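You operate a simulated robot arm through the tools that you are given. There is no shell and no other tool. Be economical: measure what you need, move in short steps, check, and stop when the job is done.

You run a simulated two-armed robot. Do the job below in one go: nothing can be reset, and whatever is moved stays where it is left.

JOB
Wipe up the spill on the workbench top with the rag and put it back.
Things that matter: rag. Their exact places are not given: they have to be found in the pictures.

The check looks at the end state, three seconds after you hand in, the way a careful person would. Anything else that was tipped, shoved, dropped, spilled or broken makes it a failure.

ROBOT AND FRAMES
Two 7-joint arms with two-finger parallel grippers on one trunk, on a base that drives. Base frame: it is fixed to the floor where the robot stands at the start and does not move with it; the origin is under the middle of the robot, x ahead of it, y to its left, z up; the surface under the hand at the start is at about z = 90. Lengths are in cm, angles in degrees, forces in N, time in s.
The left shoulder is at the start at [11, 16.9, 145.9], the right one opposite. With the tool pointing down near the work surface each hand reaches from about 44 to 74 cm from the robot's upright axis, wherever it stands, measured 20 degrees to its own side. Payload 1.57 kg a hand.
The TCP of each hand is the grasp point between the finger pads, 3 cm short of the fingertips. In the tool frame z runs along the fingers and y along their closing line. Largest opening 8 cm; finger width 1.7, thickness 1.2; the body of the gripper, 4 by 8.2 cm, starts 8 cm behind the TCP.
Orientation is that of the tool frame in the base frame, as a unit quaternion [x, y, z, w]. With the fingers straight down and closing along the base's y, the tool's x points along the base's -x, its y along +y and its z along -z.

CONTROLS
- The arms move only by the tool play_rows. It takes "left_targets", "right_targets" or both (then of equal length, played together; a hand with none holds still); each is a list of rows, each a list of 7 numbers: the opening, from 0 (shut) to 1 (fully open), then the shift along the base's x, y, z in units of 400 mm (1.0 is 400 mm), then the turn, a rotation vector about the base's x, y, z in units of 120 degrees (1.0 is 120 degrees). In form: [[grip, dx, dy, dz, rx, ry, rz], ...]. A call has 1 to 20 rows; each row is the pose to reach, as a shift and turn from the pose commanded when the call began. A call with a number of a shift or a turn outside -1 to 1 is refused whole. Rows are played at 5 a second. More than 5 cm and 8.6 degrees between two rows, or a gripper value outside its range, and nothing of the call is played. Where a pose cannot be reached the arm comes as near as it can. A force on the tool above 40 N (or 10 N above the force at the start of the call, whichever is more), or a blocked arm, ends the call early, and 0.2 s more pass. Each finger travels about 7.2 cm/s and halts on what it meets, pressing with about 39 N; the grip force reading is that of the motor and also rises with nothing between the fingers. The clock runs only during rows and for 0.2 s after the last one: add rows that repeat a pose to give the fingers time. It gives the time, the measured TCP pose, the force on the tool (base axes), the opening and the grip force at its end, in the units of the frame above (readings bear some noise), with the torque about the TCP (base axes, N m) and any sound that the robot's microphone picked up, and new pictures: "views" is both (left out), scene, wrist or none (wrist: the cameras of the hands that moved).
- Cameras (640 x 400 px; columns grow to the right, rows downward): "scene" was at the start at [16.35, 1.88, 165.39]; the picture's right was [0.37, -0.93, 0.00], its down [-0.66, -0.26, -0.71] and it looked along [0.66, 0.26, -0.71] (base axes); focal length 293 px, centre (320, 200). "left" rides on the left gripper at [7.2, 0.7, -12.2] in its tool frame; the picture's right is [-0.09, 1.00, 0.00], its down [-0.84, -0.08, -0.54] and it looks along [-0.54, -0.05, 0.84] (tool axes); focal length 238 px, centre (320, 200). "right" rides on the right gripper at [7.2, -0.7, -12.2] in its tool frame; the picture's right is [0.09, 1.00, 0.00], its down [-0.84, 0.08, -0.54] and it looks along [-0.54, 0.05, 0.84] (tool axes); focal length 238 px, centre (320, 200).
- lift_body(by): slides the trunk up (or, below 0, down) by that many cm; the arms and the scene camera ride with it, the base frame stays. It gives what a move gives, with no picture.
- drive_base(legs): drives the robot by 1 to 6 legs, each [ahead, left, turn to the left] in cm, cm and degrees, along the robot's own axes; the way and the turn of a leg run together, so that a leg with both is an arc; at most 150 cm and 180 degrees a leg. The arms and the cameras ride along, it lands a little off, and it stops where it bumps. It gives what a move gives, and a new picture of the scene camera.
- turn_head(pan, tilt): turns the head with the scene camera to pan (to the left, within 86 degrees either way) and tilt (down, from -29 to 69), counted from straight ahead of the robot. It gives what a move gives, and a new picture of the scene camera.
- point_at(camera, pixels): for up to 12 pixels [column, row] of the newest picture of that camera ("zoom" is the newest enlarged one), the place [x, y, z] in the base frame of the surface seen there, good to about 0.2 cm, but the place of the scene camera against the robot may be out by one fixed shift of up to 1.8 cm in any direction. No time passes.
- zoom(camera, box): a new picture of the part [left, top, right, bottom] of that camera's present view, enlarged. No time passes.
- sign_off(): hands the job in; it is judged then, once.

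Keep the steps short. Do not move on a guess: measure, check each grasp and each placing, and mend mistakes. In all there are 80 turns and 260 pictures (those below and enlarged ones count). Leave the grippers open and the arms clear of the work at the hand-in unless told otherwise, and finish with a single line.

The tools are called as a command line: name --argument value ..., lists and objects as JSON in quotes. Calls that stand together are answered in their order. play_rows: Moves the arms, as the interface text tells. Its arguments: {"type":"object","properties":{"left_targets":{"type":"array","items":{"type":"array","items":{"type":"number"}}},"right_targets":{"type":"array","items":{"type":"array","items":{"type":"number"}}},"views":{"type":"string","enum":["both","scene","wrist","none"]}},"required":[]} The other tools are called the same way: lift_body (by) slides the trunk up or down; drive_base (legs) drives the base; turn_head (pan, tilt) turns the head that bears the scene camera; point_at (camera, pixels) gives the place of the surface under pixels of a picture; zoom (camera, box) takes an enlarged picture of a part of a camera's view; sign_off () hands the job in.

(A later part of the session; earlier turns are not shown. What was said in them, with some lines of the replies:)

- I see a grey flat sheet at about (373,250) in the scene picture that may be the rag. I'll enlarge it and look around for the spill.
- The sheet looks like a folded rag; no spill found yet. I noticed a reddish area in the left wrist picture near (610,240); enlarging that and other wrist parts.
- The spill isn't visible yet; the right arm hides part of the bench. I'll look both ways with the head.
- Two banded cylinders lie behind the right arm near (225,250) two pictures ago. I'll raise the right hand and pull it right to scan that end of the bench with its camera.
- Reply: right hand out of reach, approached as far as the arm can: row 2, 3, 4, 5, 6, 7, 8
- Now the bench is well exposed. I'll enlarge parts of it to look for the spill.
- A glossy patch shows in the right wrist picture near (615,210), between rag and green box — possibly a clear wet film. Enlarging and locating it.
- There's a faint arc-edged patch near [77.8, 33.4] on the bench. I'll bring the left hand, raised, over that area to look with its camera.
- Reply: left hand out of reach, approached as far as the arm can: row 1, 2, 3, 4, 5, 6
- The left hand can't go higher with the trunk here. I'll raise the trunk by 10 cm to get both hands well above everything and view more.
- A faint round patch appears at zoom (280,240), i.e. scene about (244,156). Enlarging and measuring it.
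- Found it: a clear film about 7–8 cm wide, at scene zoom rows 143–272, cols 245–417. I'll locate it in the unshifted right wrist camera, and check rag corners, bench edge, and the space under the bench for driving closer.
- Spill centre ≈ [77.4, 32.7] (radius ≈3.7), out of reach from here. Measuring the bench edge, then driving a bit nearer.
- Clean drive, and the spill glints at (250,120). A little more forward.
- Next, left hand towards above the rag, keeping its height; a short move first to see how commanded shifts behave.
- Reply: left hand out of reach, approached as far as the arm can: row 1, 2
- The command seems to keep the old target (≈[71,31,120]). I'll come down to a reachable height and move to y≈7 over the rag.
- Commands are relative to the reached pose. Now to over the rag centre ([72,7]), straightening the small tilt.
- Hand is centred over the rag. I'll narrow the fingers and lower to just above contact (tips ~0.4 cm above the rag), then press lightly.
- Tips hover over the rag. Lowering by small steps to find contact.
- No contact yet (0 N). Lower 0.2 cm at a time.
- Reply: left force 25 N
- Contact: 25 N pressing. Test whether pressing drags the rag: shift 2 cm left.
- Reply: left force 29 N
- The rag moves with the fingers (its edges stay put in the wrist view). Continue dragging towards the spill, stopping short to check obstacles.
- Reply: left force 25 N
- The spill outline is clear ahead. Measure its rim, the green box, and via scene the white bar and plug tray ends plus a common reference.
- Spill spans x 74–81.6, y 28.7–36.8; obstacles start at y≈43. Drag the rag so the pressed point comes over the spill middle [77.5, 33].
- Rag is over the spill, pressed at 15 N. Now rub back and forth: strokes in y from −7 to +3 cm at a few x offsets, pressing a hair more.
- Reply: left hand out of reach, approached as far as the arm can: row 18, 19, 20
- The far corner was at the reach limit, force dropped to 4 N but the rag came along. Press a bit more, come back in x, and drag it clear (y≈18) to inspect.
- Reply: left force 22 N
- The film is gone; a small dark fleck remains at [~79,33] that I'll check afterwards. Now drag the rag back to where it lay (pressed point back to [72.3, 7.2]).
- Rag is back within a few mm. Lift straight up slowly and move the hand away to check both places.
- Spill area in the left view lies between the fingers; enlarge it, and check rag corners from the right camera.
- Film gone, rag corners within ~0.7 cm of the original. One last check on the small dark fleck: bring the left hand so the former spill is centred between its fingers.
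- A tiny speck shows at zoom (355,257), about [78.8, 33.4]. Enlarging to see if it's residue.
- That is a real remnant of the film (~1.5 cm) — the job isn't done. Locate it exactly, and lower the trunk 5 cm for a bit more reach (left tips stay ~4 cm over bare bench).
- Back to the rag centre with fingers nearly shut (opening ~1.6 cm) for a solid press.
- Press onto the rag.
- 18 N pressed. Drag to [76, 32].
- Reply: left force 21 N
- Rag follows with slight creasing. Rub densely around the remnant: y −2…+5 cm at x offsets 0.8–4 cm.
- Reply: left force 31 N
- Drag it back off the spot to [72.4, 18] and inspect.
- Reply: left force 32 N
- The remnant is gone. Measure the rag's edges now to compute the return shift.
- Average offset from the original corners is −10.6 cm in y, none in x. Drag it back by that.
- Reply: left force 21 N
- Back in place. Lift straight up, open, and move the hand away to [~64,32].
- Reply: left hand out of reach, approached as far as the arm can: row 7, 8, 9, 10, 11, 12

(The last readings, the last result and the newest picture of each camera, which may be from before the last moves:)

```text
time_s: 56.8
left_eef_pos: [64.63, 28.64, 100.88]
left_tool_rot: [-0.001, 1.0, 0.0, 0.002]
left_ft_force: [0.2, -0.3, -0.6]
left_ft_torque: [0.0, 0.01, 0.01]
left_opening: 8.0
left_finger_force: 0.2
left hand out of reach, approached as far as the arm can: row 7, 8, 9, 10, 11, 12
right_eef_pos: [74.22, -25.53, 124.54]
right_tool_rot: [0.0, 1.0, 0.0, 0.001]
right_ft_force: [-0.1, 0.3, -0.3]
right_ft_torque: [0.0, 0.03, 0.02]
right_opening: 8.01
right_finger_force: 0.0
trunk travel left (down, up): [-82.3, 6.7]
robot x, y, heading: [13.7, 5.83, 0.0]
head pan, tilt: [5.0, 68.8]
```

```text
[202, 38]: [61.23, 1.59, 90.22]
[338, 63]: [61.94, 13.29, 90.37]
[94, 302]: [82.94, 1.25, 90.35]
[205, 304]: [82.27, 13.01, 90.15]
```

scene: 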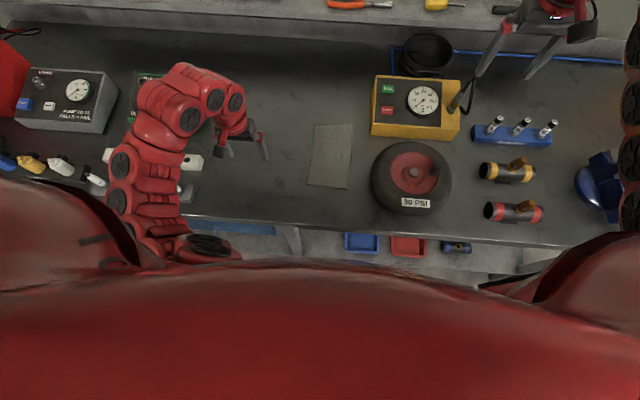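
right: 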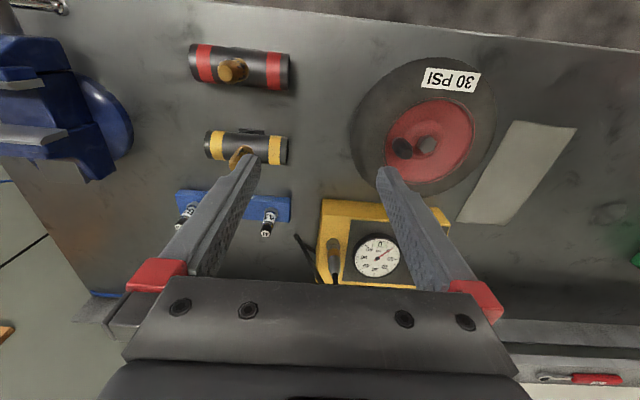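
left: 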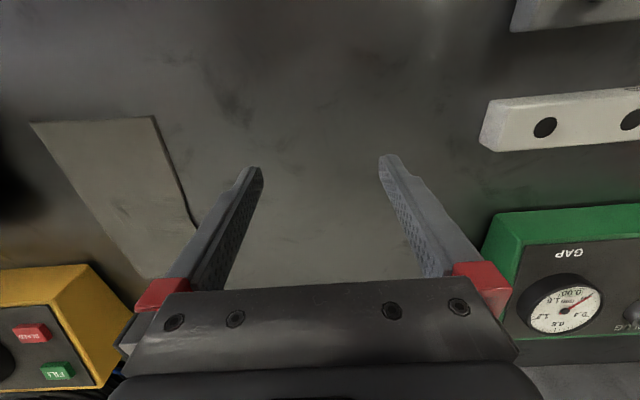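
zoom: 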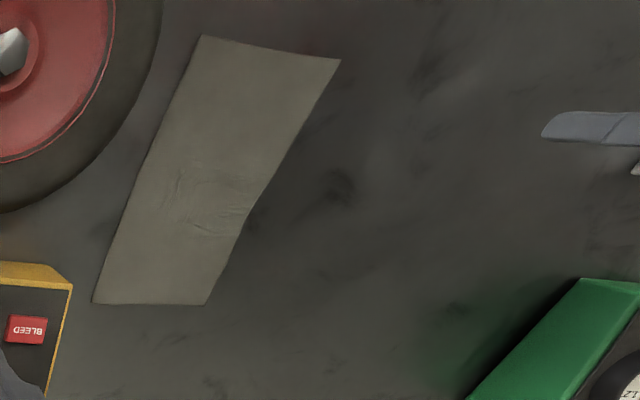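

Rag is back within about 1 cm at one corner (others within 0.6). One more close scan of the former spill, including its left rim.

zoom --camera "left" --box '[330, 190, 420, 270]'

point_at --camera "zoom" --pixels '[[100, 100], [320, 200], [320, 350], [450, 350]]'

zoom --camera "right" --box '[540, 90, 640, 190]'

zoom --camera "scene" --box '[200, 80, 320, 160]'

```text
5.00 times, centred on (375, 230) of left
```

zoom: 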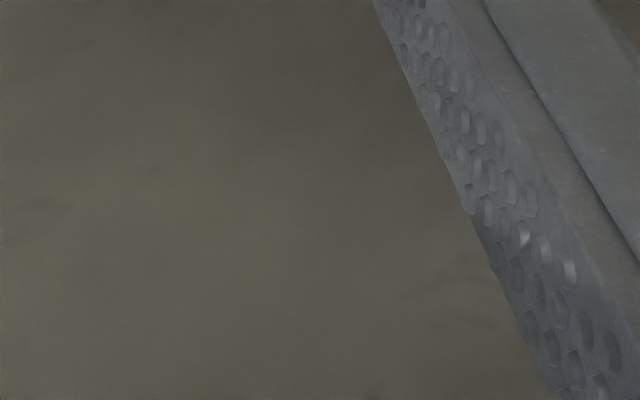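

```text
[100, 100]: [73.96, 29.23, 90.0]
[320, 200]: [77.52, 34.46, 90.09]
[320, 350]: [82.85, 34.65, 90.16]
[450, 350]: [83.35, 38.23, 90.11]
```

```text
4.00 times, centred on (590, 140) of right
```

zoom: 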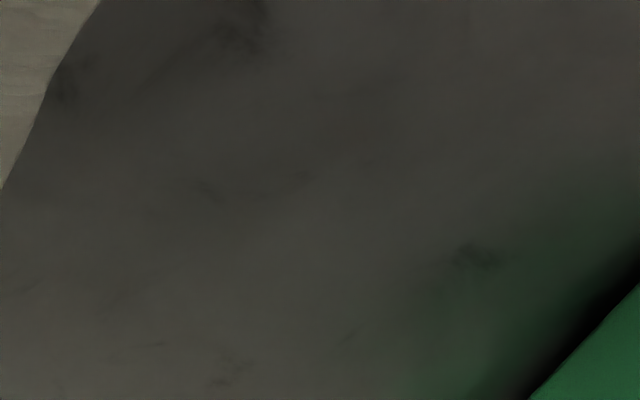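

```text
5.00 times, centred on (260, 120) of scene
```

zoom: 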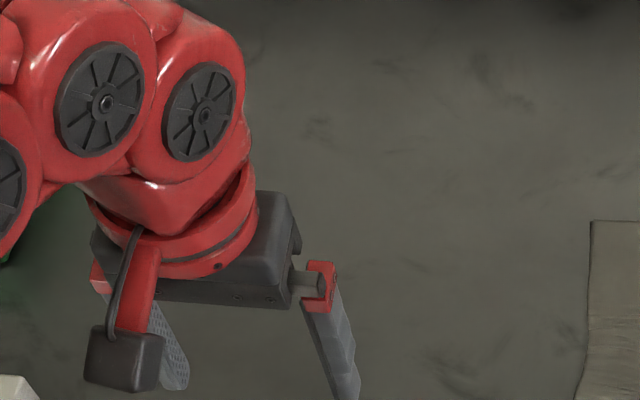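

The spot is clean in all views. Raise the trunk and back off so the arms are clear, then a final look.

lift_body --by 6

drive_base --legs '[[-14, 0, 0]]'

turn_head --pan 5 --tilt 55

zoom --camera "scene" --box '[180, 80, 360, 220]'

```text
time_s: 57.8
left_eef_pos: [64.58, 28.65, 106.87]
left_tool_rot: [0.001, 1.0, 0.001, 0.002]
left_ft_force: [-0.2, 0.0, -0.5]
left_ft_torque: [-0.03, 0.0, -0.01]
left_opening: 8.0
left_finger_force: 0.1
right_eef_pos: [74.33, -25.59, 130.38]
right_tool_rot: [0.001, 1.0, 0.001, 0.001]
right_ft_force: [-0.5, 0.2, -0.4]
right_ft_torque: [0.02, -0.01, -0.03]
right_opening: 8.0
right_finger_force: 0.0
trunk travel left (down, up): [-88.3, 0.7]
robot x, y, heading: [13.6, 5.72, 0.0]
head pan, tilt: [5.0, 68.8]
```

```text
time_s: 59.1
left_eef_pos: [50.99, 28.67, 106.94]
left_tool_rot: [0.0, 1.0, 0.001, 0.001]
left_ft_force: [0.4, 0.7, -0.4]
left_ft_torque: [0.0, 0.02, 0.01]
left_opening: 7.99
left_finger_force: 0.1
right_eef_pos: [60.74, -25.53, 130.41]
right_tool_rot: [0.001, 1.0, 0.0, 0.0]
right_ft_force: [-0.1, -0.1, 0.2]
right_ft_torque: [0.03, 0.03, 0.0]
right_opening: 7.98
right_finger_force: 0.1
trunk travel left (down, up): [-88.3, 0.7]
robot x, y, heading: [0.21, 5.94, -0.0]
head pan, tilt: [5.0, 68.8]
```

scene: 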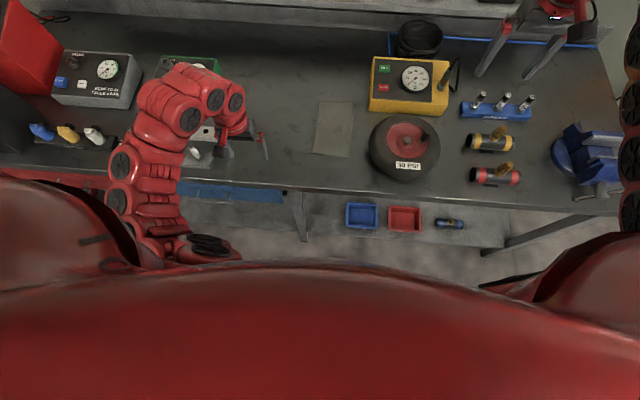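

```text
time_s: 59.9
left_eef_pos: [50.76, 28.69, 107.09]
left_tool_rot: [0.0, 1.0, 0.0, 0.003]
left_ft_force: [-1.0, 0.1, 0.5]
left_ft_torque: [-0.01, -0.03, 0.01]
left_opening: 7.98
left_finger_force: 0.1
right_eef_pos: [60.31, -25.62, 130.49]
right_tool_rot: [0.001, 1.0, 0.0, 0.002]
right_ft_force: [-0.7, 0.1, -0.5]
right_ft_torque: [0.02, -0.03, -0.02]
right_opening: 8.0
right_finger_force: 0.1
trunk travel left (down, up): [-88.3, 0.7]
robot x, y, heading: [-0.05, 6.28, -0.0]
head pan, tilt: [5.0, 55.0]
```

scene: 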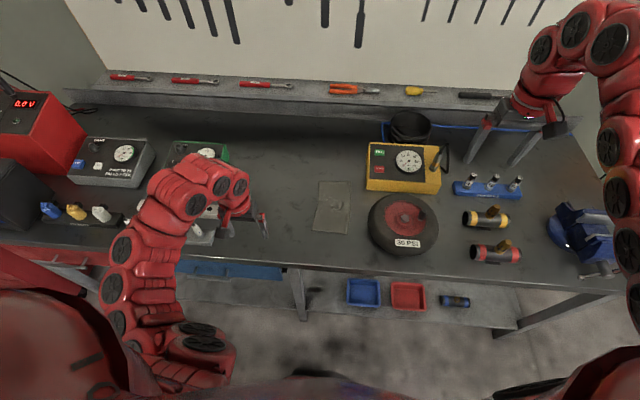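

```text
2.86 times, centred on (270, 150) of scene
```

zoom: 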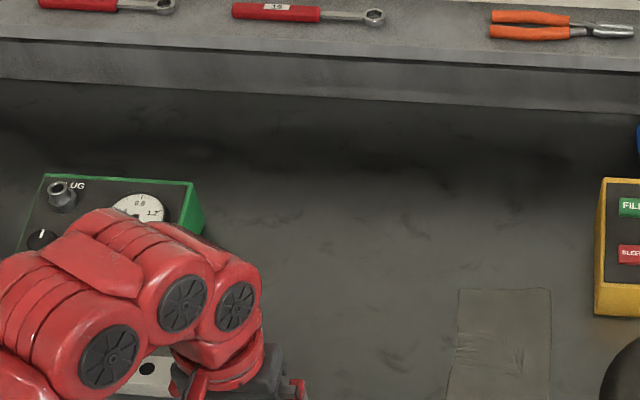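

Everything else stands as before, the rag lies in its place, the film is gone, and the grippers are open and clear. Handing in.

sign_off

```text
The job is handed in.
```

The spill is wiped up (a second pass cleared a small remnant), and the rag lies flat, slightly creased, within about 1 cm of where it started; nothing else was disturbed.
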